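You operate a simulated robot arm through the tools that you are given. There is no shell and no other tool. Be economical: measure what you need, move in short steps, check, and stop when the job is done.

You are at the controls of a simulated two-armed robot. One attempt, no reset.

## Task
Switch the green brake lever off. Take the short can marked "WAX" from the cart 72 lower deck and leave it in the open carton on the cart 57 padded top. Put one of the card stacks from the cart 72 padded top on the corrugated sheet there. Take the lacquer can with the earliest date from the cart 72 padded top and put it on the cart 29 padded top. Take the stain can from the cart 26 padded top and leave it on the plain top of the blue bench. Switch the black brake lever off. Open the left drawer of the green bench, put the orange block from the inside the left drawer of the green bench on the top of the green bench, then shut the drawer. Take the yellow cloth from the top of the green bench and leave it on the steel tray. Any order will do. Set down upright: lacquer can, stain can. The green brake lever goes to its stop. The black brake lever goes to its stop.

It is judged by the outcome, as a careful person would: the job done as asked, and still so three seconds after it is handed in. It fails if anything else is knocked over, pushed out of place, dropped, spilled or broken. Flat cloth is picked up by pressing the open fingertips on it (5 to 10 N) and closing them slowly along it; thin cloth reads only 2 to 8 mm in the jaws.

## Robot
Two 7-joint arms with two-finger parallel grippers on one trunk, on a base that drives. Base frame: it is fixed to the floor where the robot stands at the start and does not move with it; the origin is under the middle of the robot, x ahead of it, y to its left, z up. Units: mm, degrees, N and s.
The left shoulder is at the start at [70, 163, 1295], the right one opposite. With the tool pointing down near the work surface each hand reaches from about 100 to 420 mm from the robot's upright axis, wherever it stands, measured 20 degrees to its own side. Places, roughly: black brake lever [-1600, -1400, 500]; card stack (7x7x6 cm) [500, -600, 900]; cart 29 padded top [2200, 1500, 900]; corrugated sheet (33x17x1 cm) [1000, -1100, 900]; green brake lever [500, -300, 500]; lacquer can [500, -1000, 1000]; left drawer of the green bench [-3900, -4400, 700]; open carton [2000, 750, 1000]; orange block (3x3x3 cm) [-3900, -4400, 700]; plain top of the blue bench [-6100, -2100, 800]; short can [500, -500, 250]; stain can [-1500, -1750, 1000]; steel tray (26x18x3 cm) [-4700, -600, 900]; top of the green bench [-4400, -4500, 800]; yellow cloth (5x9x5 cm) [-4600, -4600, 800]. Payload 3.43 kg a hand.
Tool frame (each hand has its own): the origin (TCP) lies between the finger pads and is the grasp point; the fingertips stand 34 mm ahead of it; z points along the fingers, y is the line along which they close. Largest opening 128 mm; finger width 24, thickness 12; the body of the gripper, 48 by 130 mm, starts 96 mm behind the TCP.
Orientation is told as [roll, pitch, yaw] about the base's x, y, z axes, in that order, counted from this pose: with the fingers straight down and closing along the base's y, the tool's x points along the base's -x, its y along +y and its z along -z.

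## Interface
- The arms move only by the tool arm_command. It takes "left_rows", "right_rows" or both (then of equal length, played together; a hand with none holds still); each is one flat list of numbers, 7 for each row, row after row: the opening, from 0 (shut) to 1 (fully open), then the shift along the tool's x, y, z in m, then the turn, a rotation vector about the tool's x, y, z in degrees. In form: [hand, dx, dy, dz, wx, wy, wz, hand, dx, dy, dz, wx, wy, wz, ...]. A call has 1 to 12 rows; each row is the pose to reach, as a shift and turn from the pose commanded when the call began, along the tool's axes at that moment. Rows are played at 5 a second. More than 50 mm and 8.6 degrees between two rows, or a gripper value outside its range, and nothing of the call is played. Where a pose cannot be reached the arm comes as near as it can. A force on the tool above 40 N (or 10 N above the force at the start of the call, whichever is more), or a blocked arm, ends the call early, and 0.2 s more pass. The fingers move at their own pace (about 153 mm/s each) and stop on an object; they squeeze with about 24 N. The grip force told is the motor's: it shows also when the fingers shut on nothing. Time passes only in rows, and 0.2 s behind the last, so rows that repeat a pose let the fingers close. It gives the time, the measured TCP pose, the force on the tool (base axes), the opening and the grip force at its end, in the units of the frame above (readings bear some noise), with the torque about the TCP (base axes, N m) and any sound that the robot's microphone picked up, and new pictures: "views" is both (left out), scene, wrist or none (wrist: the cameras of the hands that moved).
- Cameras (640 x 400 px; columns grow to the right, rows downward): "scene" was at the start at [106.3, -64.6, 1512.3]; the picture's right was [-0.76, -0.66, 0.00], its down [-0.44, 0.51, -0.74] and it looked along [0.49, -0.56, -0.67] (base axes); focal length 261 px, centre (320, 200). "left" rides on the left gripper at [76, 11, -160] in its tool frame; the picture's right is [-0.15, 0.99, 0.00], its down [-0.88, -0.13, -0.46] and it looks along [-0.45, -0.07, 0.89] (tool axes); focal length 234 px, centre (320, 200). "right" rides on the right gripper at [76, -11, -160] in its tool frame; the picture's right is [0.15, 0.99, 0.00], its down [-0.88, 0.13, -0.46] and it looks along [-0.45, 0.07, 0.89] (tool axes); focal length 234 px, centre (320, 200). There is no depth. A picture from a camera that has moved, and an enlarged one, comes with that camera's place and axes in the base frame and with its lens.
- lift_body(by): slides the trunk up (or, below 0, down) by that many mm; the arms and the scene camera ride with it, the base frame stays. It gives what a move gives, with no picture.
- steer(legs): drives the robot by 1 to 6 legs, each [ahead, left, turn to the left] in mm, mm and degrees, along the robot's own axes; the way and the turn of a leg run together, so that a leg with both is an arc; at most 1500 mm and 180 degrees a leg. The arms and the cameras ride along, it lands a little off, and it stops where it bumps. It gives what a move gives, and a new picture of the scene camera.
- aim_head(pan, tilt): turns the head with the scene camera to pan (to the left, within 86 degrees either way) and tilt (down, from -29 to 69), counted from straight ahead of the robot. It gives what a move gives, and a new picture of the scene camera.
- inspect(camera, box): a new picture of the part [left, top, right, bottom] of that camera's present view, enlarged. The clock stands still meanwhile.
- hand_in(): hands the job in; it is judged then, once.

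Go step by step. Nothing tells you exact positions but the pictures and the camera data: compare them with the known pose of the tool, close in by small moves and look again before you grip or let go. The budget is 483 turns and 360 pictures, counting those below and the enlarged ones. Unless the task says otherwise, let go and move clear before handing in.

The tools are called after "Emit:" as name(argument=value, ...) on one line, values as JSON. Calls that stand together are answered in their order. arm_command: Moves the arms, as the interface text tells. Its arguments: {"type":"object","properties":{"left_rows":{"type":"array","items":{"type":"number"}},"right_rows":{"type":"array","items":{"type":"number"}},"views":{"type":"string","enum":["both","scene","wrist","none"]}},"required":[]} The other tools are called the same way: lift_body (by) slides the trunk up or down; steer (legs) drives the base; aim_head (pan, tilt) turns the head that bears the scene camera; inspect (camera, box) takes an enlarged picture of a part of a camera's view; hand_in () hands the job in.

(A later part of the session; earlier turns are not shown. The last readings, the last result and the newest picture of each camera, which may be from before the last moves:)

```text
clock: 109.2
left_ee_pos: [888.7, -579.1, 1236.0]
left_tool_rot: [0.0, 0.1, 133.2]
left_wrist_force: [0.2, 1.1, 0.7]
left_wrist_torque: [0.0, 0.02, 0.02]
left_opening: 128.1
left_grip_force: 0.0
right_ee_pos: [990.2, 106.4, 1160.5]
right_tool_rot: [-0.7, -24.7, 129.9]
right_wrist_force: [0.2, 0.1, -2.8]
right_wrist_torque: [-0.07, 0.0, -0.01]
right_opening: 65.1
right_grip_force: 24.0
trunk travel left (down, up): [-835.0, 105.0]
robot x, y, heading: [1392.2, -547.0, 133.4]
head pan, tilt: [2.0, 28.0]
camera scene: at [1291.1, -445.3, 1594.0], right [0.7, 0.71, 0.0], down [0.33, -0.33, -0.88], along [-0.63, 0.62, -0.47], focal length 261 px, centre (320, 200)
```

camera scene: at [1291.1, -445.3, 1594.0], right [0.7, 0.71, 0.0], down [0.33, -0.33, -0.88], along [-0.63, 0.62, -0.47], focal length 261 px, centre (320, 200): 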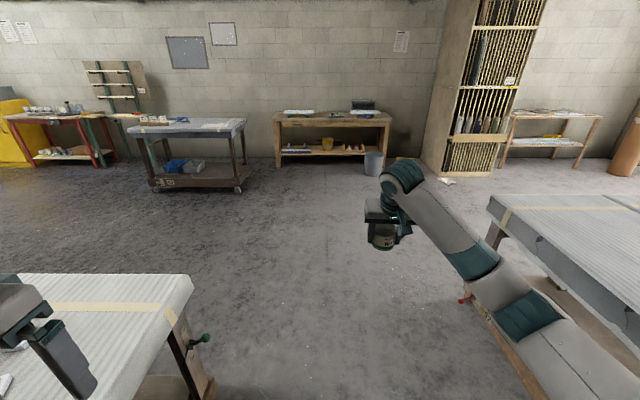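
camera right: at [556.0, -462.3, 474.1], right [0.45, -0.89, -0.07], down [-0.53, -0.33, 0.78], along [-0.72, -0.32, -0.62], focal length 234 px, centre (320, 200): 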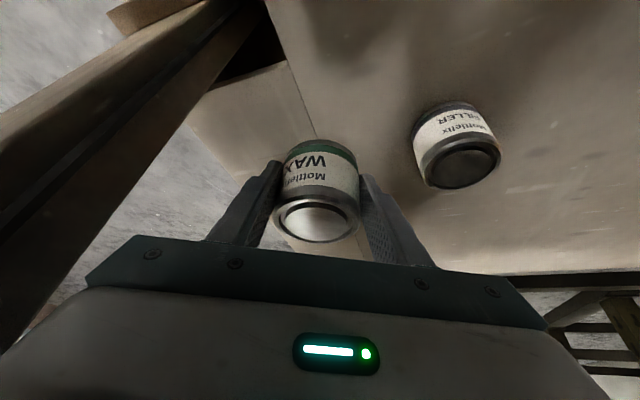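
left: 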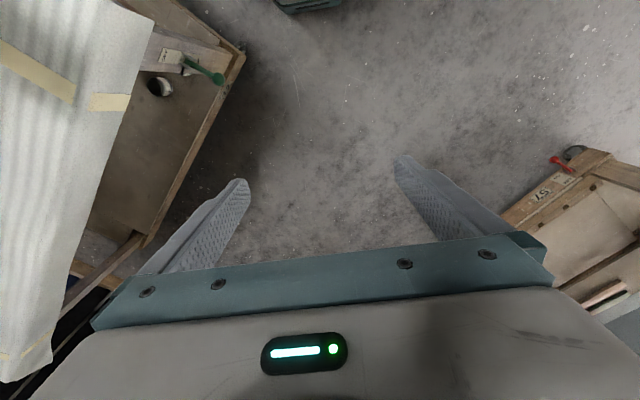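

I slid the wrong way, but nothing was touched. Now I'll go right, toward cart 57's end.

Emit:
steer(legs=[[0, -750, 0]])

Emit:
aim_head(pan=-35, tilt=35)

```text
clock: 113.2
left_ee_pos: [1431.1, -69.8, 1235.6]
left_tool_rot: [-0.2, 0.0, 134.1]
left_wrist_force: [0.5, 0.1, 0.6]
left_wrist_torque: [-0.04, 0.01, -0.02]
left_opening: 127.8
left_grip_force: 0.0
right_ee_pos: [1523.4, 617.8, 1161.5]
right_tool_rot: [-0.6, -24.8, 130.8]
right_wrist_force: [0.2, 0.1, -3.7]
right_wrist_torque: [-0.03, -0.02, -0.01]
right_opening: 65.0
right_grip_force: 24.2
trunk travel left (down, up): [-835.0, 105.0]
robot x, y, heading: [1929.5, -28.7, 134.4]
head pan, tilt: [2.0, 28.0]
camera scene: at [1830.8, 69.1, 1594.0], right [0.69, 0.72, 0.0], down [0.34, -0.33, -0.88], along [-0.64, 0.61, -0.47], focal length 261 px, centre (320, 200)
```

scene: 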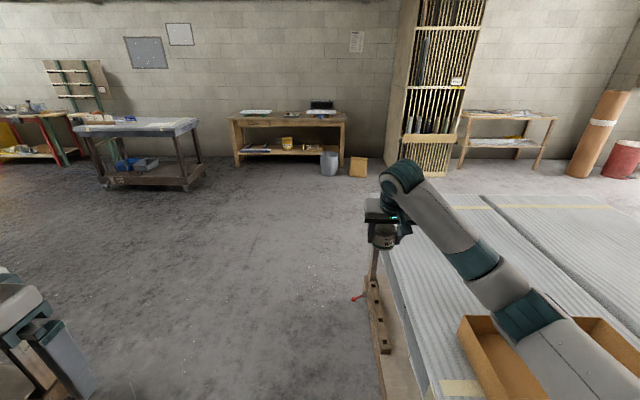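

```text
clock: 114.2
left_ee_pos: [1431.1, -69.0, 1236.1]
left_tool_rot: [-0.1, 0.1, 134.0]
left_wrist_force: [-0.3, 0.3, 0.1]
left_wrist_torque: [0.04, 0.01, -0.01]
left_opening: 128.0
left_grip_force: 0.0
right_ee_pos: [1524.0, 618.3, 1161.3]
right_tool_rot: [-0.8, -24.7, 130.7]
right_wrist_force: [-0.1, 0.3, -2.3]
right_wrist_torque: [0.0, -0.02, -0.05]
right_opening: 64.7
right_grip_force: 24.0
trunk travel left (down, up): [-835.0, 105.0]
robot x, y, heading: [1931.7, -29.3, 134.1]
head pan, tilt: [-35.0, 35.0]
camera scene: at [1882.8, 93.0, 1583.1], right [0.99, 0.16, 0.0], down [0.09, -0.57, -0.82], along [-0.13, 0.81, -0.57], focal length 261 px, centre (320, 200)
```

scene: 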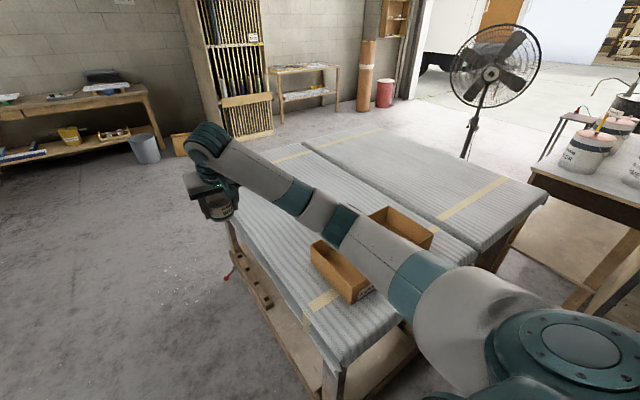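

The carton's centre is near (1954,733), about 350×196 mm, with its long side across. I'll drive so the can is over it.

Emit:
steer(legs=[[-223, -386, 0]])

Emit:
inspect(camera="right", box=[0, 0, 640, 400])

```text
clock: 117.0
left_ee_pos: [1866.8, 39.5, 1236.2]
left_tool_rot: [0.0, 0.2, 134.0]
left_wrist_force: [0.0, 0.7, 0.8]
left_wrist_torque: [0.01, -0.01, -0.03]
left_opening: 128.0
left_grip_force: 0.1
right_ee_pos: [1959.0, 726.3, 1160.5]
right_tool_rot: [-0.7, -24.7, 130.6]
right_wrist_force: [1.1, 0.5, -2.8]
right_wrist_torque: [-0.03, 0.0, 0.0]
right_opening: 65.1
right_grip_force: 23.7
trunk travel left (down, up): [-835.0, 105.0]
robot x, y, heading: [2369.8, 83.5, 134.0]
head pan, tilt: [-35.0, 35.0]
camera scene: at [2319.4, 202.1, 1583.0], right [0.99, 0.16, 0.0], down [0.09, -0.57, -0.82], along [-0.13, 0.81, -0.57], focal length 261 px, centre (320, 200)
```

scene: 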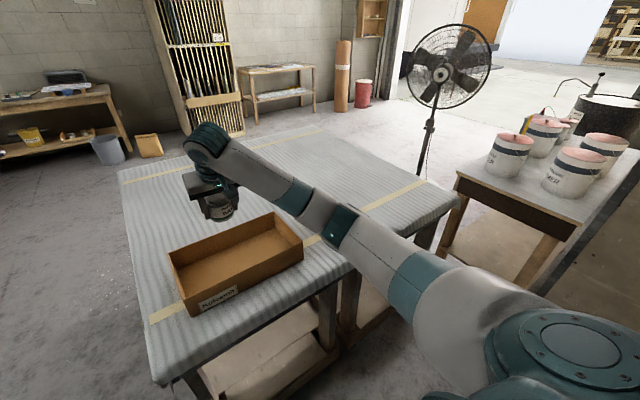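

```text
1.00 times, centred on (320, 200) of right (not enlarged: the box is as wide or as high as the picture)
camera zoom: at [2054.9, 628.5, 1273.6], right [-0.67, -0.74, -0.07], down [-0.5, 0.37, 0.78], along [-0.55, 0.56, -0.62], focal length 234 px, centre (320, 200)
```

zoom: 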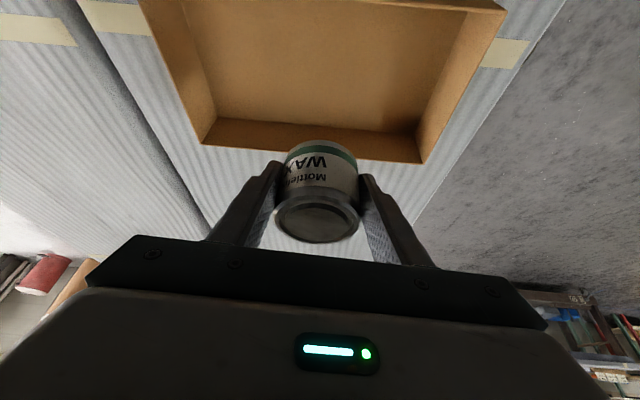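

The carton centre is near (1961,757) with its rim at about z 972. I'll centre the can and lower it in.

Emit:
arm_command(right_rows=[0.35, -0.009, -0.01, 0.004, 0, 0, 0, 0.35, -0.018, -0.02, 0.0085, 0, 0, 0, 0.35, -0.018, -0.02, 0.0085, 0, 0, 0], views="none")

Emit:
lift_body(by=-205)

Emit:
inspect(camera="scene", box=[100, 100, 400, 300])

```text
clock: 117.8
left_ee_pos: [1868.8, 39.1, 1236.7]
left_tool_rot: [-0.1, 0.2, 134.1]
left_wrist_force: [0.5, 0.1, 0.5]
left_wrist_torque: [0.0, 0.02, -0.03]
left_opening: 127.8
left_grip_force: 0.1
right_ee_pos: [1963.9, 753.5, 1160.3]
right_tool_rot: [-0.8, -24.6, 130.8]
right_wrist_force: [0.8, 0.7, -2.2]
right_wrist_torque: [-0.04, -0.06, -0.02]
right_opening: 64.9
right_grip_force: 24.2
trunk travel left (down, up): [-835.0, 105.0]
robot x, y, heading: [2369.7, 80.5, 134.1]
head pan, tilt: [-35.0, 35.0]
```

```text
clock: 120.0
left_ee_pos: [1868.6, 40.0, 1031.5]
left_tool_rot: [0.0, 0.2, 134.0]
left_wrist_force: [0.4, -0.3, -0.4]
left_wrist_torque: [0.0, -0.01, 0.0]
left_opening: 127.8
left_grip_force: 0.0
right_ee_pos: [1963.9, 754.3, 954.9]
right_tool_rot: [-0.7, -24.7, 130.7]
right_wrist_force: [-0.4, -0.5, -2.2]
right_wrist_torque: [-0.02, 0.0, -0.01]
right_opening: 65.2
right_grip_force: 23.8
trunk travel left (down, up): [-630.0, 310.0]
robot x, y, heading: [2369.3, 84.8, 134.0]
head pan, tilt: [-35.0, 35.0]
```

```text
2.00 times, centred on (250, 200) of scene
camera zoom: at [2320.9, 202.3, 1378.1], right [0.99, 0.16, 0.0], down [0.09, -0.57, -0.82], along [-0.13, 0.81, -0.57], focal length 522 px, centre (460, 200)
```

zoom: 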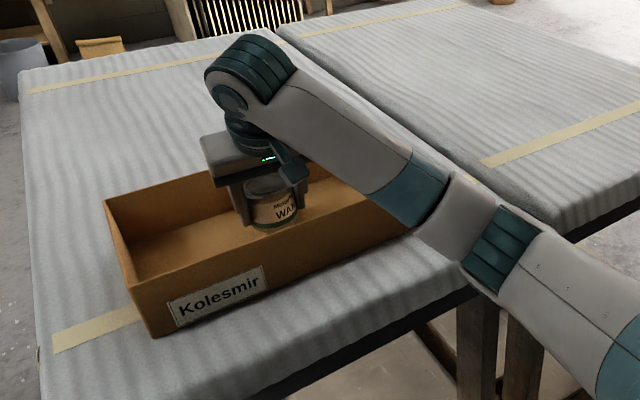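

The can is inside the carton. I'll lower it slowly until it touches.

Emit:
arm_command(right_rows=[0.35, 0.002, 0, 0.0045, 0, 0, 0, 0.35, 0.004, 0, 0.009, 0, 0, 0, 0.35, 0.006, 0, 0.0135, 0, 0, 0, 0.35, 0.008, 0, 0.018, 0, 0, 0, 0.35, 0.0095, 0, 0.021, 0, 0, 0, 0.35, 0.011, 0, 0.024, 0, 0, 0, 0.35, 0.0125, 0, 0.027, 0, 0, 0, 0.35, 0.014, 0, 0.03, 0, 0, 0], views="wrist")

```text
clock: 121.8
left_ee_pos: [1871.1, 36.3, 1034.0]
left_tool_rot: [0.0, -0.2, 134.2]
left_wrist_force: [-0.5, 0.4, 1.3]
left_wrist_torque: [0.01, -0.02, -0.01]
left_opening: 127.9
left_grip_force: 0.0
right_ee_pos: [1964.2, 754.5, 930.0]
right_tool_rot: [-0.4, -25.4, 130.5]
right_wrist_force: [-1.4, 3.9, 34.5]
right_wrist_torque: [-0.46, 1.0, -0.05]
right_opening: 64.8
right_grip_force: 24.4
trunk travel left (down, up): [-630.0, 310.0]
robot x, y, heading: [2370.4, 81.3, 133.8]
head pan, tilt: [-35.0, 35.0]
camera right: at [2060.4, 654.5, 1041.2], right [-0.67, -0.74, -0.07], down [-0.49, 0.37, 0.79], along [-0.56, 0.56, -0.61], focal length 234 px, centre (320, 200)
```

right: 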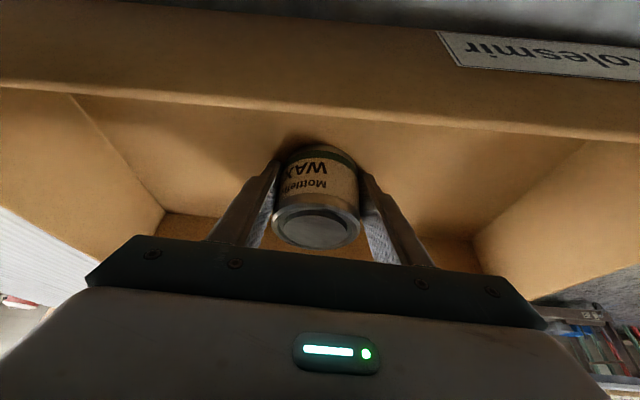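

Floor contact made. I'll release and rise straight up.

Emit:
arm_command(right_rows=[0.35, -0.002, 0, -0.004, 0, 0, 0, 0.55, -0.002, 0, -0.004, 0, 0, 0, 0.68, -0.002, 0, -0.004, 0, 0, 0, 0.68, -0.01, 0, -0.03, 0, 0, 0, 0.68, -0.025, 0, -0.065, 0, 0, 0, 0.68, -0.045, 0, -0.105, 0, 0, 0, 0.68, -0.065, 0, -0.15, 0, 0, 0, 0.68, -0.08, 0, -0.18, 0, 0, 0], views="wrist")

```text
clock: 123.6
left_ee_pos: [1869.0, 39.1, 1030.1]
left_tool_rot: [-0.2, 0.1, 134.0]
left_wrist_force: [-0.8, 0.1, 0.1]
left_wrist_torque: [-0.01, 0.0, 0.03]
left_opening: 127.8
left_grip_force: 0.0
right_ee_pos: [1965.0, 750.2, 1119.3]
right_tool_rot: [-0.7, -24.8, 130.7]
right_wrist_force: [-0.2, 0.3, -0.6]
right_wrist_torque: [0.02, 0.05, 0.02]
right_opening: 87.0
right_grip_force: 0.1
trunk travel left (down, up): [-630.0, 310.0]
robot x, y, heading: [2367.5, 81.5, 134.1]
head pan, tilt: [-35.0, 35.0]
camera right: at [2059.7, 652.5, 1232.3], right [-0.67, -0.74, -0.07], down [-0.5, 0.37, 0.78], along [-0.55, 0.56, -0.62], focal length 234 px, centre (320, 200)
```

right: 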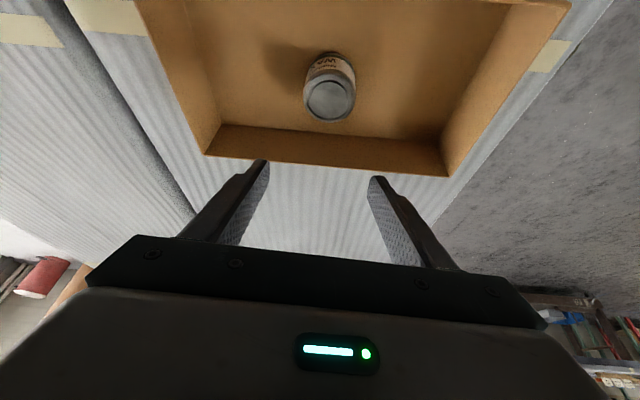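

The WAX can stands in the carton. I'll raise up, set the tool vertical, and drive round to cart 72's near end for the lacquer cans.

Emit:
arm_command(right_rows=[0.9, 0, 0, 0, 0, 8.3, 0, 0.9, 0, 0, 0, 0, 16.6, 0, 0.9, 0, 0, 0, 0, 24.8, 0, 0.9, 0, 0, 0, 0, 24.8, 0], views="none")

Emit:
lift_body(by=150)

Emit:
steer(legs=[[0, 890, 0], [1000, 0, 0]])

```text
clock: 124.6
left_ee_pos: [1870.1, 38.3, 1031.3]
left_tool_rot: [0.0, 0.1, 133.9]
left_wrist_force: [0.6, 0.0, -0.9]
left_wrist_torque: [-0.04, 0.02, -0.02]
left_opening: 128.0
left_grip_force: 0.0
right_ee_pos: [1964.3, 752.2, 1118.7]
right_tool_rot: [-0.7, 0.1, 130.4]
right_wrist_force: [0.1, -0.6, -0.1]
right_wrist_torque: [0.0, 0.04, 0.0]
right_opening: 115.2
right_grip_force: 0.0
trunk travel left (down, up): [-630.0, 310.0]
robot x, y, heading: [2368.9, 79.4, 134.0]
head pan, tilt: [-35.0, 35.0]
```

```text
clock: 126.3
left_ee_pos: [1867.9, 38.6, 1181.5]
left_tool_rot: [-0.1, 0.1, 134.0]
left_wrist_force: [0.2, 0.2, -0.5]
left_wrist_torque: [0.0, 0.01, -0.01]
left_opening: 127.7
left_grip_force: 0.1
right_ee_pos: [1964.9, 751.1, 1268.1]
right_tool_rot: [-0.6, 0.2, 130.4]
right_wrist_force: [-0.7, 0.1, -0.2]
right_wrist_torque: [-0.01, -0.03, 0.0]
right_opening: 115.4
right_grip_force: 0.1
trunk travel left (down, up): [-780.0, 160.0]
robot x, y, heading: [2366.4, 80.8, 134.2]
head pan, tilt: [-35.0, 35.0]
```

```text
clock: 135.9
left_ee_pos: [529.5, 187.4, 1180.8]
left_tool_rot: [-0.1, 0.1, 132.0]
left_wrist_force: [0.8, -0.1, -0.7]
left_wrist_torque: [0.0, -0.02, 0.0]
left_opening: 128.0
left_grip_force: 0.0
right_ee_pos: [648.2, 896.0, 1269.6]
right_tool_rot: [-0.6, 0.0, 128.5]
right_wrist_force: [-0.1, 0.5, -0.1]
right_wrist_torque: [-0.01, 0.01, 0.05]
right_opening: 115.4
right_grip_force: 0.0
trunk travel left (down, up): [-780.0, 160.0]
robot x, y, heading: [1029.7, 213.2, 132.1]
head pan, tilt: [-35.0, 35.0]
camera scene: at [986.6, 334.8, 1528.2], right [0.99, 0.12, 0.0], down [0.07, -0.57, -0.82], along [-0.1, 0.81, -0.57], focal length 261 px, centre (320, 200)
```

scene: 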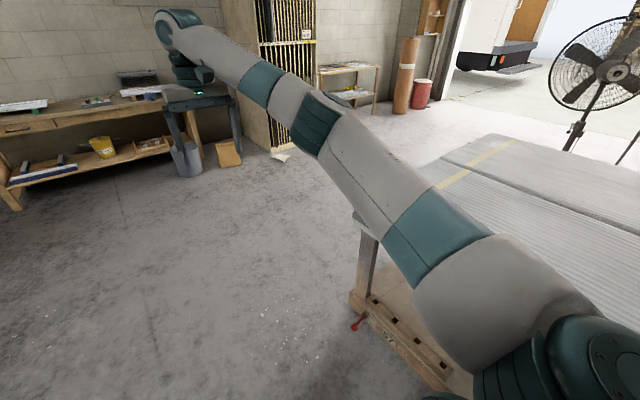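

Next I'll go on to the corridor end, turn to face cart 72's near end, and slide across.

Emit:
steer(legs=[[500, 0, 0], [0, 0, -177], [0, -600, 0]])

Emit:
aim_head(pan=-15, tilt=30)

```text
clock: 149.0
left_ee_pos: [779.0, 209.7, 1181.2]
left_tool_rot: [-0.1, 0.2, -44.2]
left_wrist_force: [0.4, -0.6, -0.1]
left_wrist_torque: [-0.01, 0.01, -0.01]
left_opening: 128.1
left_grip_force: 0.0
right_ee_pos: [703.7, -506.0, 1269.1]
right_tool_rot: [-0.6, 0.2, -47.9]
right_wrist_force: [0.3, -0.3, 0.2]
right_wrist_torque: [-0.02, -0.02, 0.02]
right_opening: 115.4
right_grip_force: 0.1
trunk travel left (down, up): [-780.0, 160.0]
robot x, y, heading: [279.3, 152.7, -44.1]
head pan, tilt: [-35.0, 35.0]
camera scene: at [333.4, 30.8, 1528.1], right [-0.98, -0.19, 0.0], down [-0.11, 0.56, -0.82], along [0.15, -0.81, -0.57], focal length 261 px, centre (320, 200)
```

scene: 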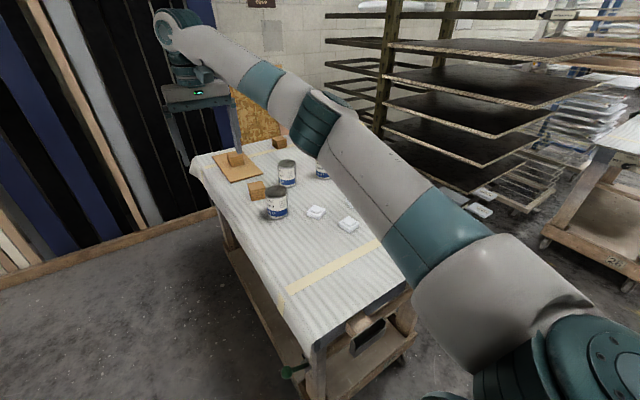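

```text
clock: 149.9
left_ee_pos: [778.0, 208.3, 1182.4]
left_tool_rot: [-0.1, 0.1, -44.3]
left_wrist_force: [0.1, 0.2, 0.2]
left_wrist_torque: [0.03, 0.01, 0.01]
left_opening: 128.0
left_grip_force: 0.0
right_ee_pos: [703.1, -505.8, 1268.3]
right_tool_rot: [-0.6, 0.1, -47.9]
right_wrist_force: [0.1, 0.0, 0.5]
right_wrist_torque: [-0.01, 0.02, -0.02]
right_opening: 115.5
right_grip_force: 0.1
trunk travel left (down, up): [-780.0, 160.0]
robot x, y, heading: [276.4, 153.2, -44.6]
head pan, tilt: [-15.0, 30.0]
camera scene: at [362.4, 38.7, 1535.9], right [-0.86, -0.51, 0.0], down [-0.26, 0.43, -0.87], along [0.44, -0.74, -0.5], focal length 261 px, centre (320, 200)
```

scene: 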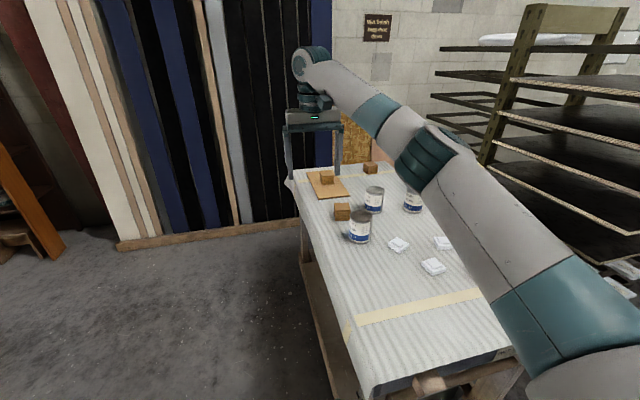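

I'll slide right so the far near-end can comes in front, then view it with the wrist camera.

Emit:
steer(legs=[[0, -590, 0]])

Emit:
arm_command(right_rows=[0.9, 0.05, 0, 0, 0, 0, 0, 0.9, 0.1, 0, 0, 0, 0, 0, 0.9, 0.15, 0, 0, 0, 0, 0, 0.9, 0.2, 0, 0, 0, 0, 0, 0.9, 0.25, 0, 0, 0, 0, 0, 0.9, 0.3, 0, 0, 0, 0, 0, 0.9, 0.3, 0, 0, 0, 0, 0], views="wrist")

```text
clock: 153.2
left_ee_pos: [366.7, -212.7, 1179.5]
left_tool_rot: [-0.1, 0.1, -44.4]
left_wrist_force: [0.3, -0.5, 0.2]
left_wrist_torque: [-0.01, -0.01, 0.02]
left_opening: 127.9
left_grip_force: 0.0
right_ee_pos: [291.7, -927.1, 1268.9]
right_tool_rot: [-0.6, 0.0, -48.0]
right_wrist_force: [0.2, -0.9, -0.2]
right_wrist_torque: [0.0, -0.01, 0.01]
right_opening: 115.3
right_grip_force: 0.2
trunk travel left (down, up): [-780.0, 160.0]
robot x, y, heading: [-133.3, -268.2, -44.1]
head pan, tilt: [-15.0, 30.0]
camera scene: at [-48.3, -381.3, 1535.9], right [-0.86, -0.51, 0.0], down [-0.26, 0.43, -0.87], along [0.44, -0.75, -0.5], focal length 261 px, centre (320, 200)
```

scene: 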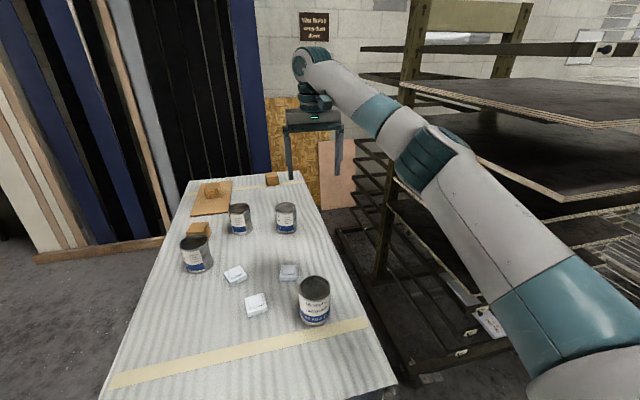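

```text
clock: 154.8
left_ee_pos: [367.2, -213.2, 1180.9]
left_tool_rot: [-0.2, 0.1, -44.3]
left_wrist_force: [-0.4, 0.7, 0.3]
left_wrist_torque: [0.01, 0.05, -0.02]
left_opening: 127.9
left_grip_force: 0.0
right_ee_pos: [90.4, -704.5, 1267.5]
right_tool_rot: [-0.5, 0.1, -48.1]
right_wrist_force: [-0.1, -0.3, -0.2]
right_wrist_torque: [0.02, 0.0, 0.0]
right_opening: 115.2
right_grip_force: 0.1
trunk travel left (down, up): [-780.0, 160.0]
robot x, y, heading: [-129.0, -265.1, -44.3]
head pan, tilt: [-15.0, 30.0]
camera right: at [32.1, -655.8, 1427.7], right [0.64, 0.77, -0.01], down [0.69, -0.56, 0.45], along [0.34, -0.3, -0.89], focal length 234 px, centre (320, 200)
```

right: 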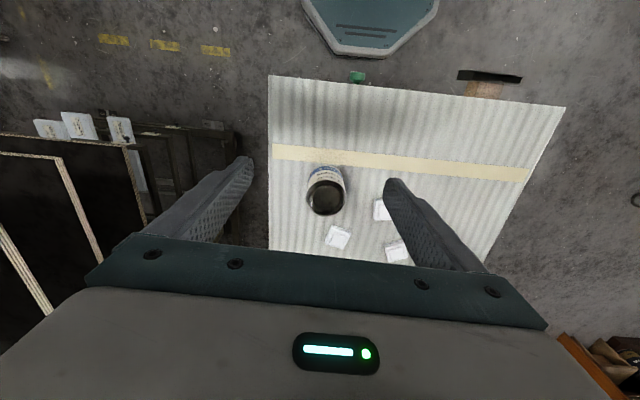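

Can D stands near the near end. I'll zoom to read all the dates.

Emit:
inspect(camera="scene", box=[165, 190, 345, 340])

Emit:
inspect(camera="scene", box=[270, 260, 360, 340])

Emit:
inspect(camera="right", box=[280, 140, 380, 240])

```text
2.67 times, centred on (255, 265) of scene
camera zoom: at [-48.3, -382.3, 1535.8], right [-0.86, -0.51, 0.0], down [-0.26, 0.43, -0.87], along [0.44, -0.75, -0.5], focal length 697 px, centre (493, 27)
```

zoom: 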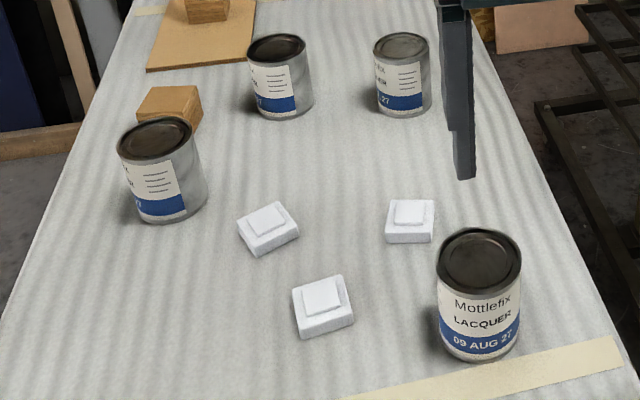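

```text
5.00 times, centred on (315, 300) of scene
camera zoom: at [-48.3, -382.3, 1535.8], right [-0.86, -0.51, 0.0], down [-0.26, 0.43, -0.87], along [0.44, -0.75, -0.5], focal length 1306 px, centre (345, -300)
```

zoom: 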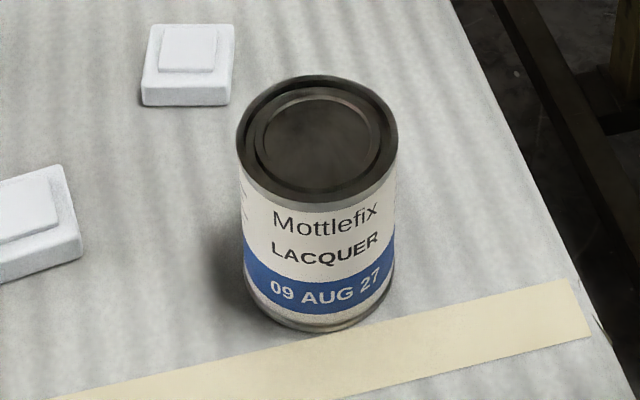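

```text
4.00 times, centred on (330, 190) of right
camera zoom: at [32.1, -655.8, 1427.7], right [0.64, 0.77, -0.01], down [0.69, -0.56, 0.45], along [0.34, -0.3, -0.89], focal length 937 px, centre (280, 240)
```

zoom: 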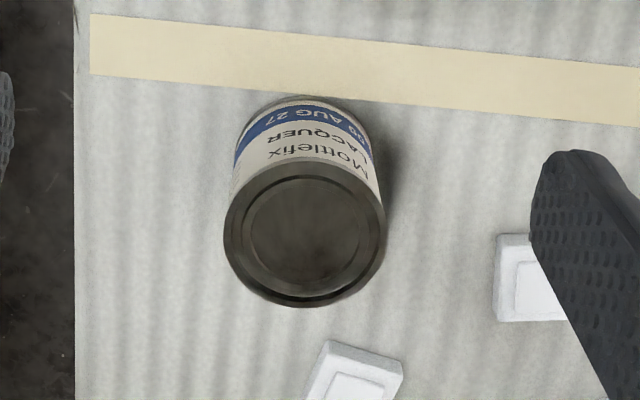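

Dates: A is 07 JUL 27, B 21 APR 27, C 05 JUN 27 and D 09 AUG 27, so B near (679,-968) is the earliest. I'll drive round to the cart's left side to reach it.

Emit:
steer(legs=[[0, 1000, 0], [1250, 0, 0], [0, 0, -90], [150, 0, 0]])

```text
clock: 170.7
left_ee_pos: [1387.3, -1047.1, 1181.3]
left_tool_rot: [-0.1, 0.0, -135.4]
left_wrist_force: [0.0, -0.4, 0.6]
left_wrist_torque: [-0.01, 0.02, -0.01]
left_opening: 128.0
left_grip_force: 0.1
right_ee_pos: [901.0, -764.3, 1269.6]
right_tool_rot: [-0.6, -0.1, -138.8]
right_wrist_force: [0.2, 1.0, 0.1]
right_wrist_torque: [-0.01, -0.03, -0.01]
right_opening: 115.0
right_grip_force: 0.0
trunk travel left (down, up): [-780.0, 160.0]
robot x, y, heading: [1337.4, -547.6, -135.1]
head pan, tilt: [-15.0, 30.0]
camera scene: at [1227.8, -629.5, 1536.2], right [-0.5, 0.87, 0.0], down [0.43, 0.25, -0.87], along [-0.75, -0.43, -0.5], focal length 261 px, centre (320, 200)
```

scene: 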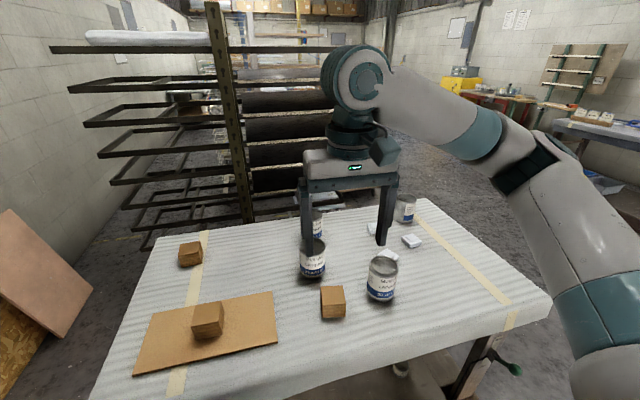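

Can B is at about (682,-969). I'll move in 85 mm and reach the right hand above it.

Emit:
steer(legs=[[85, 0, 0]])

Emit:
arm_command(right_rows=[0.9, -0.04, 0, 0, 0, 0, 0, 0.9, -0.08, 0, 0, 0, 0, 0, 0.9, -0.12, 0, 0, 0, 0, 0, 0.9, -0.16, 0, 0, 0, 0, 0, 0.9, -0.2, 0.004, 0, 0, 0, 0, 0.9, -0.215, 0.004, 0, 0, 0, 0, 0.9, -0.215, 0.004, 0, 0, 0, 0], views="wrist")

```text
clock: 171.7
left_ee_pos: [1327.8, -1106.6, 1182.1]
left_tool_rot: [-0.1, -0.1, -135.3]
left_wrist_force: [-0.2, -0.1, -0.3]
left_wrist_torque: [-0.02, 0.04, -0.01]
left_opening: 128.1
left_grip_force: 0.0
right_ee_pos: [841.2, -823.2, 1269.4]
right_tool_rot: [-0.6, -0.2, -138.8]
right_wrist_force: [-0.2, 0.6, -0.5]
right_wrist_torque: [-0.02, 0.02, -0.02]
right_opening: 115.4
right_grip_force: 0.1
trunk travel left (down, up): [-780.0, 160.0]
robot x, y, heading: [1278.4, -606.6, -135.4]
head pan, tilt: [-15.0, 30.0]
camera scene: at [1167.9, -688.9, 1536.3], right [-0.5, 0.87, 0.0], down [0.43, 0.25, -0.87], along [-0.75, -0.43, -0.5], focal length 261 px, centre (320, 200)
```

scene: 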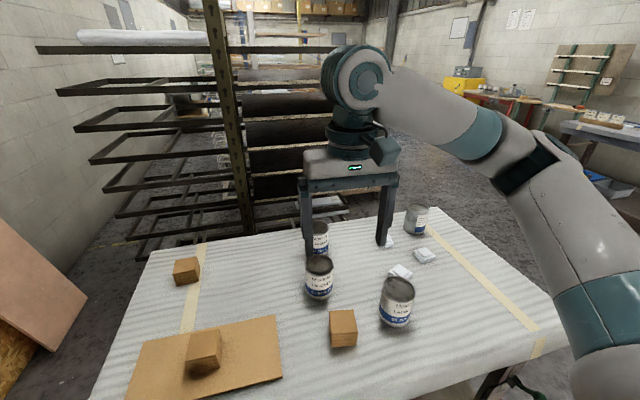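

```text
clock: 173.3
left_ee_pos: [1327.1, -1107.4, 1181.2]
left_tool_rot: [-0.1, 0.2, -135.3]
left_wrist_force: [-0.3, -0.2, 0.8]
left_wrist_torque: [-0.03, -0.04, 0.0]
left_opening: 128.1
left_grip_force: 0.2
right_ee_pos: [681.8, -970.8, 1269.3]
right_tool_rot: [-0.6, 0.0, -138.8]
right_wrist_force: [1.1, 0.7, 0.0]
right_wrist_torque: [-0.02, 0.02, 0.01]
right_opening: 115.2
right_grip_force: 0.1
trunk travel left (down, up): [-780.0, 160.0]
robot x, y, heading: [1281.6, -610.6, -135.2]
head pan, tilt: [-15.0, 30.0]
camera right: at [731.0, -914.7, 1429.4], right [0.76, -0.65, -0.01], down [-0.57, -0.68, 0.45], along [-0.3, -0.34, -0.89], focal length 234 px, centre (320, 200)
```

right: 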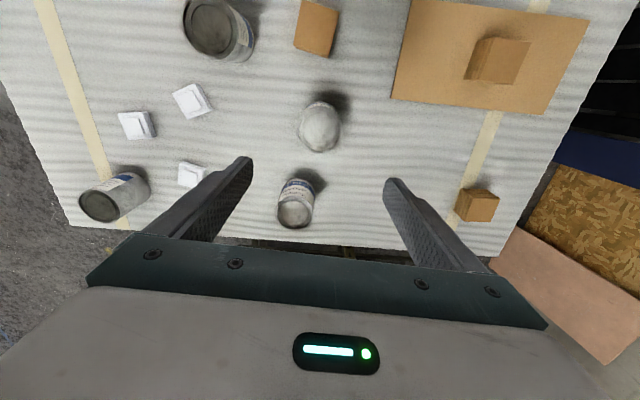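

B is at about (674,-969) and the hand is above it. I'll trim, open fully, raise the left hand, and lower the trunk.

Emit:
arm_command(left_rows=[1, 0, 0, -0.05, 0, 0, 0, 1, 0, 0, -0.1, 0, 0, 0, 1, 0, 0, -0.15, 0, 0, 0, 1, 0, 0, -0.2, 0, 0, 0], right_rows=[1, -0.002, -0.003, 0, 0, 0, 0, 1, -0.004, -0.005, 0, 0, 0, 0, 1, -0.004, -0.005, 0, 0, 0, 0, 1, -0.004, -0.005, 0, 0, 0, 0], views="none")

Emit:
lift_body(by=-190)

Emit:
inspect(camera="right", box=[160, 50, 480, 250])

```text
clock: 174.5
left_ee_pos: [1321.1, -1116.2, 1277.7]
left_tool_rot: [-0.1, 23.3, -135.2]
left_wrist_force: [1.1, 0.5, 0.6]
left_wrist_torque: [-0.01, 0.02, -0.04]
left_opening: 127.8
left_grip_force: 0.2
right_ee_pos: [677.6, -965.8, 1271.2]
right_tool_rot: [-0.6, -0.2, -138.9]
right_wrist_force: [0.8, 0.6, -0.3]
right_wrist_torque: [-0.05, 0.03, 0.02]
right_opening: 128.0
right_grip_force: 0.0
trunk travel left (down, up): [-780.0, 160.0]
robot x, y, heading: [1277.7, -610.2, -135.4]
head pan, tilt: [-15.0, 30.0]
stopped in row 4 (left hand): the arm was blocked; the commanded pose is now the measured one
```

```text
clock: 176.6
left_ee_pos: [1318.4, -1118.9, 1087.6]
left_tool_rot: [-0.1, 23.5, -135.2]
left_wrist_force: [-0.2, 0.2, -0.4]
left_wrist_torque: [0.01, -0.02, 0.03]
left_opening: 127.6
left_grip_force: 0.1
right_ee_pos: [675.4, -969.2, 1079.9]
right_tool_rot: [-0.6, -0.1, -138.8]
right_wrist_force: [0.3, 0.4, -0.6]
right_wrist_torque: [0.01, 0.0, -0.01]
right_opening: 128.2
right_grip_force: 0.1
trunk travel left (down, up): [-590.0, 350.0]
robot x, y, heading: [1277.2, -610.0, -135.1]
head pan, tilt: [-15.0, 30.0]
```

```text
2.00 times, centred on (320, 150) of right
camera zoom: at [724.8, -913.5, 1238.5], right [0.76, -0.65, -0.01], down [-0.57, -0.68, 0.45], along [-0.3, -0.34, -0.89], focal length 468 px, centre (320, 300)
```

zoom: 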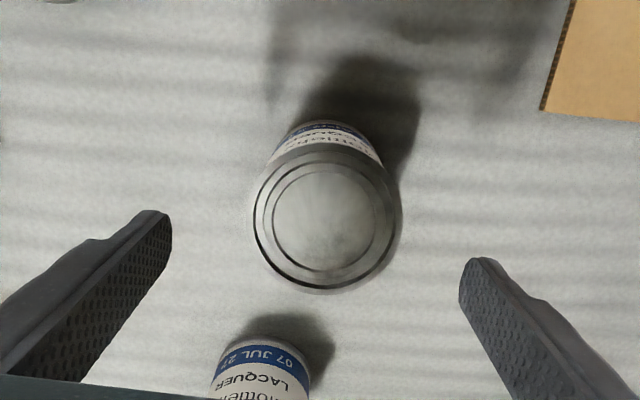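

The hand is centred within a few mm. I'll trim and lower around the can.

Emit:
arm_command(right_rows=[1, -0.003, 0.004, 0, 0, 0, 0, 1, -0.003, 0.004, 0, 0, 0, 0], views="none")

Emit:
lift_body(by=-115)

Emit:
inspect(camera="right", box=[160, 50, 480, 250])

Emit:
inspect(camera="scene", box=[200, 150, 440, 350])

```text
clock: 177.2
left_ee_pos: [1318.0, -1117.8, 1088.5]
left_tool_rot: [-0.1, 23.4, -135.3]
left_wrist_force: [-0.3, 0.1, -0.6]
left_wrist_torque: [0.0, -0.03, -0.01]
left_opening: 128.0
left_grip_force: 0.0
right_ee_pos: [674.9, -973.6, 1078.5]
right_tool_rot: [-0.6, -0.1, -138.8]
right_wrist_force: [0.5, -1.5, 0.3]
right_wrist_torque: [0.01, 0.0, 0.0]
right_opening: 127.8
right_grip_force: 0.1
trunk travel left (down, up): [-590.0, 350.0]
robot x, y, heading: [1276.2, -609.6, -135.5]
head pan, tilt: [-15.0, 30.0]
```

```text
clock: 178.7
left_ee_pos: [1319.4, -1119.0, 971.8]
left_tool_rot: [0.0, 23.3, -135.3]
left_wrist_force: [0.9, 0.4, -0.7]
left_wrist_torque: [0.0, -0.02, -0.02]
left_opening: 128.2
left_grip_force: 0.0
right_ee_pos: [675.9, -973.9, 963.8]
right_tool_rot: [-0.5, -0.1, -138.8]
right_wrist_force: [-0.6, 0.9, 0.0]
right_wrist_torque: [-0.04, 0.03, -0.02]
right_opening: 127.9
right_grip_force: 0.0
trunk travel left (down, up): [-475.0, 465.0]
robot x, y, heading: [1277.6, -608.0, -135.2]
head pan, tilt: [-15.0, 30.0]
```

```text
2.00 times, centred on (320, 150) of right
camera zoom: at [725.3, -918.1, 1123.5], right [0.76, -0.65, -0.01], down [-0.57, -0.68, 0.45], along [-0.3, -0.34, -0.89], focal length 468 px, centre (320, 300)
```

zoom: 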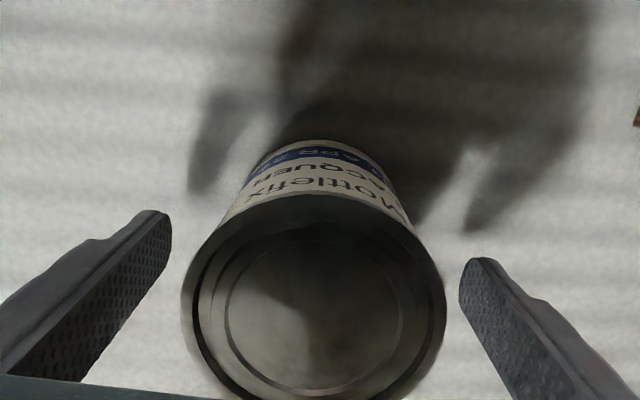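

```text
2.00 times, centred on (320, 250) of scene
camera zoom: at [1165.8, -690.8, 1231.0], right [-0.5, 0.87, 0.0], down [0.43, 0.25, -0.87], along [-0.75, -0.43, -0.5], focal length 522 px, centre (320, 100)
```

zoom: 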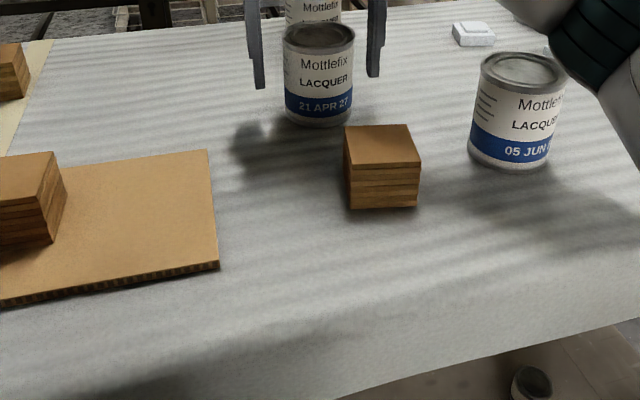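

The label reads 21 APR 27. The can axis is about 8 mm back from the TCP, so I'll trim and close.

Emit:
arm_command(right_rows=[1, 0.008, -0.001, 0.004, 0, 0, 0, 1, 0.008, -0.001, 0.006, 0, 0, 0, 0.8, 0.008, -0.001, 0.006, 0, 0, 0, 0.65, 0.008, -0.001, 0.006, 0, 0, 0, 0.45, 0.008, -0.001, 0.006, 0, 0, 0, 0.45, 0.008, -0.001, 0.006, 0, 0, 0], views="wrist")

```text
clock: 180.1
left_ee_pos: [1318.5, -1120.0, 973.0]
left_tool_rot: [-0.1, 23.4, -135.3]
left_wrist_force: [-0.5, 0.1, -0.2]
left_wrist_torque: [0.01, -0.01, -0.04]
left_opening: 128.0
left_grip_force: 0.0
right_ee_pos: [680.9, -967.4, 956.6]
right_tool_rot: [-0.6, 0.0, -138.8]
right_wrist_force: [0.2, 0.1, -0.2]
right_wrist_torque: [-0.2, -0.14, -0.02]
right_opening: 85.7
right_grip_force: 23.6
trunk travel left (down, up): [-475.0, 465.0]
robot x, y, heading: [1279.7, -607.6, -134.9]
head pan, tilt: [-15.0, 30.0]
camera right: at [730.8, -912.4, 1117.0], right [0.76, -0.65, -0.01], down [-0.57, -0.68, 0.45], along [-0.3, -0.34, -0.89], focal length 234 px, centre (320, 200)
```

right: 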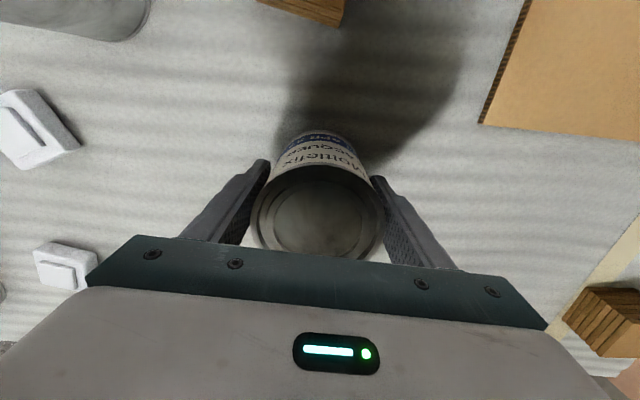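

Gripped at 85.7 mm. I'll lift the can.

Emit:
arm_command(right_rows=[0.45, 0, 0, -0.015, 0, 0, 0, 0.45, 0, 0, -0.035, 0, 0, 0, 0.45, 0, 0, -0.05, 0, 0, 0, 0.45, 0, 0, -0.05, 0, 0, 0], views="wrist")

Emit:
lift_body(by=300)

Emit:
aim_head(pan=-25, tilt=30)

```text
clock: 181.1
left_ee_pos: [1317.1, -1119.3, 971.6]
left_tool_rot: [-0.1, 23.5, -135.3]
left_wrist_force: [-0.6, -0.6, 0.2]
left_wrist_torque: [-0.02, 0.03, 0.03]
left_opening: 128.0
left_grip_force: 0.0
right_ee_pos: [680.1, -967.9, 1007.8]
right_tool_rot: [-0.6, 0.1, -138.8]
right_wrist_force: [1.3, 0.7, -4.4]
right_wrist_torque: [0.04, -0.03, -0.02]
right_opening: 85.4
right_grip_force: 24.5
trunk travel left (down, up): [-475.0, 465.0]
robot x, y, heading: [1278.5, -609.5, -135.0]
head pan, tilt: [-15.0, 30.0]
camera right: at [730.2, -913.3, 1167.4], right [0.76, -0.65, -0.01], down [-0.57, -0.68, 0.45], along [-0.3, -0.34, -0.89], focal length 234 px, centre (320, 200)
```

right: 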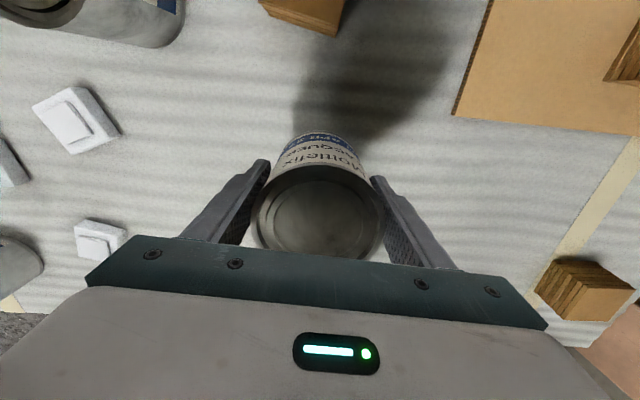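

```text
clock: 184.1
left_ee_pos: [1317.4, -1118.7, 1271.7]
left_tool_rot: [-0.1, 23.5, -135.2]
left_wrist_force: [0.7, -0.1, -0.2]
left_wrist_torque: [0.01, 0.02, 0.02]
left_opening: 128.0
left_grip_force: 0.0
right_ee_pos: [681.0, -968.2, 1306.6]
right_tool_rot: [-0.6, 0.1, -138.8]
right_wrist_force: [0.2, 0.6, -5.4]
right_wrist_torque: [0.0, -0.03, 0.04]
right_opening: 85.6
right_grip_force: 23.5
trunk travel left (down, up): [-775.0, 165.0]
robot x, y, heading: [1274.1, -612.2, -134.9]
head pan, tilt: [-15.0, 30.0]
```

```text
clock: 184.8
left_ee_pos: [1317.2, -1118.3, 1272.0]
left_tool_rot: [-0.2, 23.5, -135.2]
left_wrist_force: [0.3, 0.5, 0.0]
left_wrist_torque: [0.03, 0.0, 0.02]
left_opening: 127.9
left_grip_force: 0.0
right_ee_pos: [679.4, -968.3, 1307.3]
right_tool_rot: [-0.5, 0.1, -138.8]
right_wrist_force: [-0.2, -0.6, -4.8]
right_wrist_torque: [0.0, -0.04, 0.0]
right_opening: 85.6
right_grip_force: 23.7
trunk travel left (down, up): [-775.0, 165.0]
robot x, y, heading: [1276.7, -607.5, -135.0]
head pan, tilt: [-25.0, 30.0]
camera scene: at [1158.4, -677.2, 1530.8], right [-0.34, 0.94, 0.0], down [0.47, 0.17, -0.87], along [-0.81, -0.29, -0.5], focal length 261 px, centre (320, 200)
```

scene: 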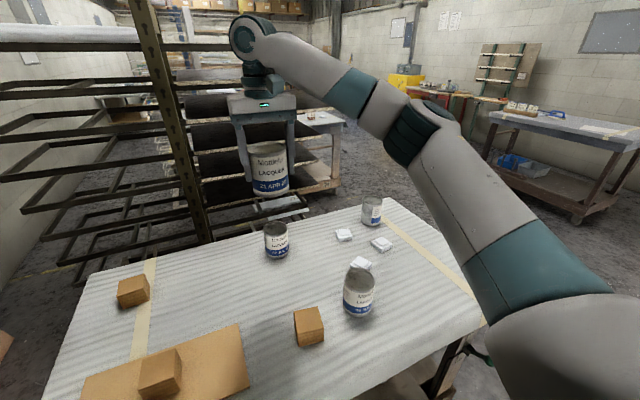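

The can is held up high. I'll drive back, turn right, and go round to the end of cart 29.

Emit:
steer(legs=[[-370, 0, 0], [0, 0, -90], [-277, 0, 0], [0, -1000, 0]])

```text
clock: 197.2
left_ee_pos: [1911.7, 122.3, 1272.2]
left_tool_rot: [-0.1, 23.5, 136.8]
left_wrist_force: [0.1, -0.4, 0.0]
left_wrist_torque: [0.01, 0.0, -0.04]
left_opening: 128.0
left_grip_force: 0.0
right_ee_pos: [2037.6, 763.8, 1306.4]
right_tool_rot: [-0.6, 0.1, 133.3]
right_wrist_force: [-1.0, -0.4, -5.1]
right_wrist_torque: [-0.03, -0.03, 0.0]
right_opening: 85.6
right_grip_force: 24.1
trunk travel left (down, up): [-775.0, 165.0]
robot x, y, heading: [2417.4, 178.2, 136.6]
head pan, tilt: [-25.0, 30.0]
camera scene: at [2350.1, 296.7, 1530.8], right [0.93, 0.37, 0.0], down [0.19, -0.46, -0.87], along [-0.32, 0.8, -0.5], focal length 261 px, centre (320, 200)
```

scene: 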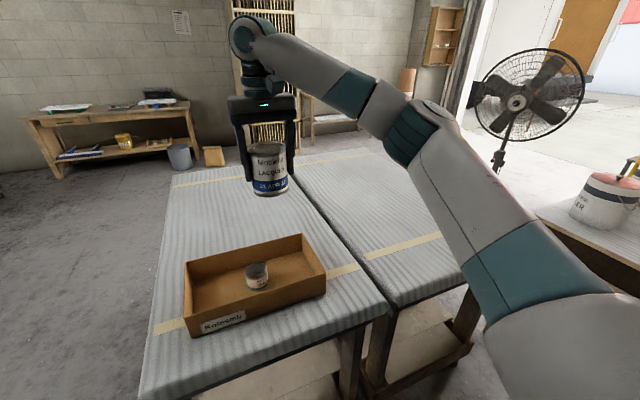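

The WAX can stands upright in its carton. I'll continue right toward cart 29.

Emit:
steer(legs=[[0, -520, 0]])

Emit:
inspect(camera="right", box=[0, 0, 640, 400])

```text
clock: 200.2
left_ee_pos: [2263.5, 498.8, 1271.3]
left_tool_rot: [-0.3, 23.6, 136.4]
left_wrist_force: [0.2, 0.0, 0.0]
left_wrist_torque: [0.02, 0.01, -0.01]
left_opening: 128.1
left_grip_force: 0.1
right_ee_pos: [2395.6, 1140.5, 1309.1]
right_tool_rot: [-0.7, 0.1, 132.9]
right_wrist_force: [0.2, 0.0, -6.1]
right_wrist_torque: [-0.05, -0.05, -0.01]
right_opening: 85.8
right_grip_force: 23.7
trunk travel left (down, up): [-775.0, 165.0]
robot x, y, heading: [2774.0, 554.5, 136.6]
head pan, tilt: [-25.0, 30.0]
camera scene: at [2703.7, 670.8, 1530.8], right [0.93, 0.36, 0.0], down [0.18, -0.47, -0.87], along [-0.32, 0.81, -0.5], focal length 261 px, centre (320, 200)
```

scene: 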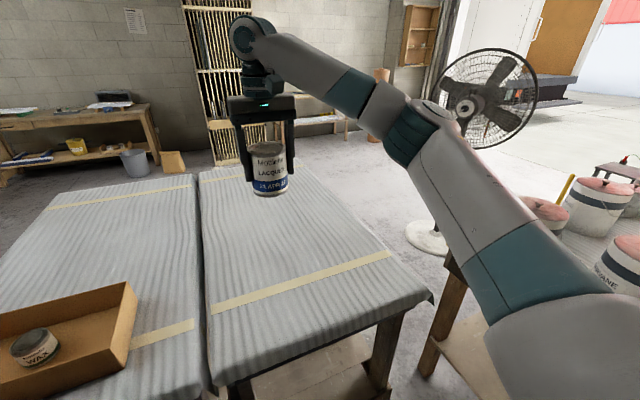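

```text
1.00 times, centred on (320, 200) of right (not enlarged: the box is as wide or as high as the picture)
camera zoom: at [2453.6, 1089.7, 1467.7], right [-0.63, -0.78, -0.01], down [-0.7, 0.55, 0.45], along [-0.35, 0.29, -0.89], focal length 234 px, centre (320, 200)
```

zoom: 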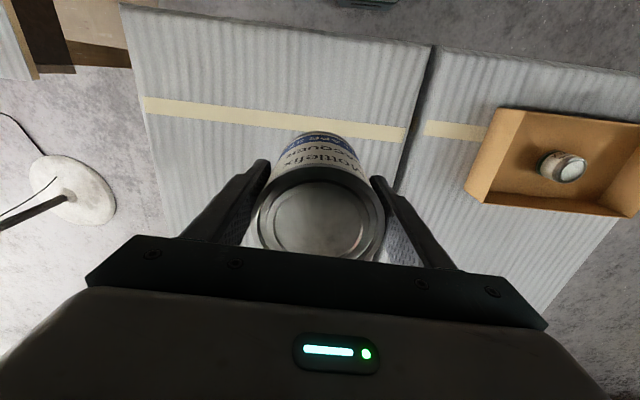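

The hand is over cart 29 with good margins. I'll lower the trunk, then the arm slowly.

Emit:
lift_body(by=-320)

Emit:
arm_command(right_rows=[0.45, 0, 0, 0.008, 0, 0, 0, 0.45, 0, 0, 0.016, 0, 0, 0, 0.45, 0, 0, 0.022, 0, 0, 0, 0.45, 0, 0, 0.027, 0, 0, 0, 0.45, 0, 0, 0.031, 0, 0, 0, 0.45, 0, 0, 0.035, 0, 0, 0, 0.45, 0, 0, 0.038, 0, 0, 0, 0.45, 0, 0, 0.041, 0, 0, 0], views="scene")

```text
clock: 203.4
left_ee_pos: [2265.8, 500.5, 950.9]
left_tool_rot: [-0.1, 23.5, 136.6]
left_wrist_force: [-1.0, 0.3, -0.2]
left_wrist_torque: [0.02, 0.0, 0.01]
left_opening: 128.1
left_grip_force: 0.0
right_ee_pos: [2397.5, 1140.7, 987.3]
right_tool_rot: [-0.7, 0.1, 132.8]
right_wrist_force: [-1.3, -0.7, -4.4]
right_wrist_torque: [-0.02, -0.04, -0.02]
right_opening: 85.3
right_grip_force: 23.6
trunk travel left (down, up): [-455.0, 485.0]
robot x, y, heading: [2772.6, 552.0, 136.6]
head pan, tilt: [-25.0, 30.0]
```

```text
clock: 205.2
left_ee_pos: [2265.6, 499.3, 952.6]
left_tool_rot: [-0.1, 23.3, 136.4]
left_wrist_force: [0.2, 0.1, -0.1]
left_wrist_torque: [-0.01, -0.02, -0.02]
left_opening: 127.6
left_grip_force: 0.0
right_ee_pos: [2398.4, 1138.8, 949.0]
right_tool_rot: [-0.6, 0.0, 132.9]
right_wrist_force: [-0.4, 0.4, 22.0]
right_wrist_torque: [-0.56, 0.91, 0.01]
right_opening: 85.9
right_grip_force: 23.5
trunk travel left (down, up): [-455.0, 485.0]
robot x, y, heading: [2773.9, 555.7, 136.5]
head pan, tilt: [-25.0, 30.0]
camera scene: at [2706.5, 669.1, 1211.3], right [0.93, 0.36, 0.0], down [0.18, -0.46, -0.87], along [-0.32, 0.81, -0.5], focal length 261 px, centre (320, 200)
```

scene: 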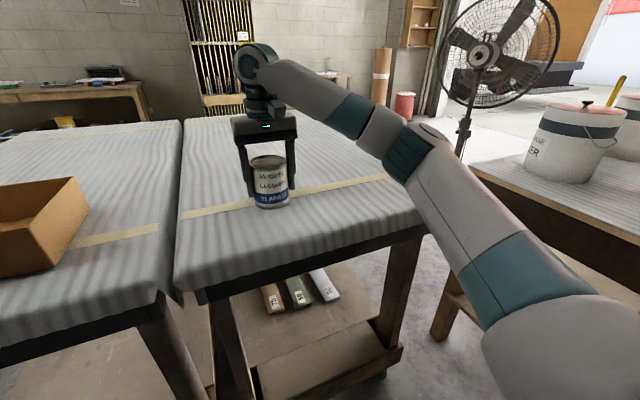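

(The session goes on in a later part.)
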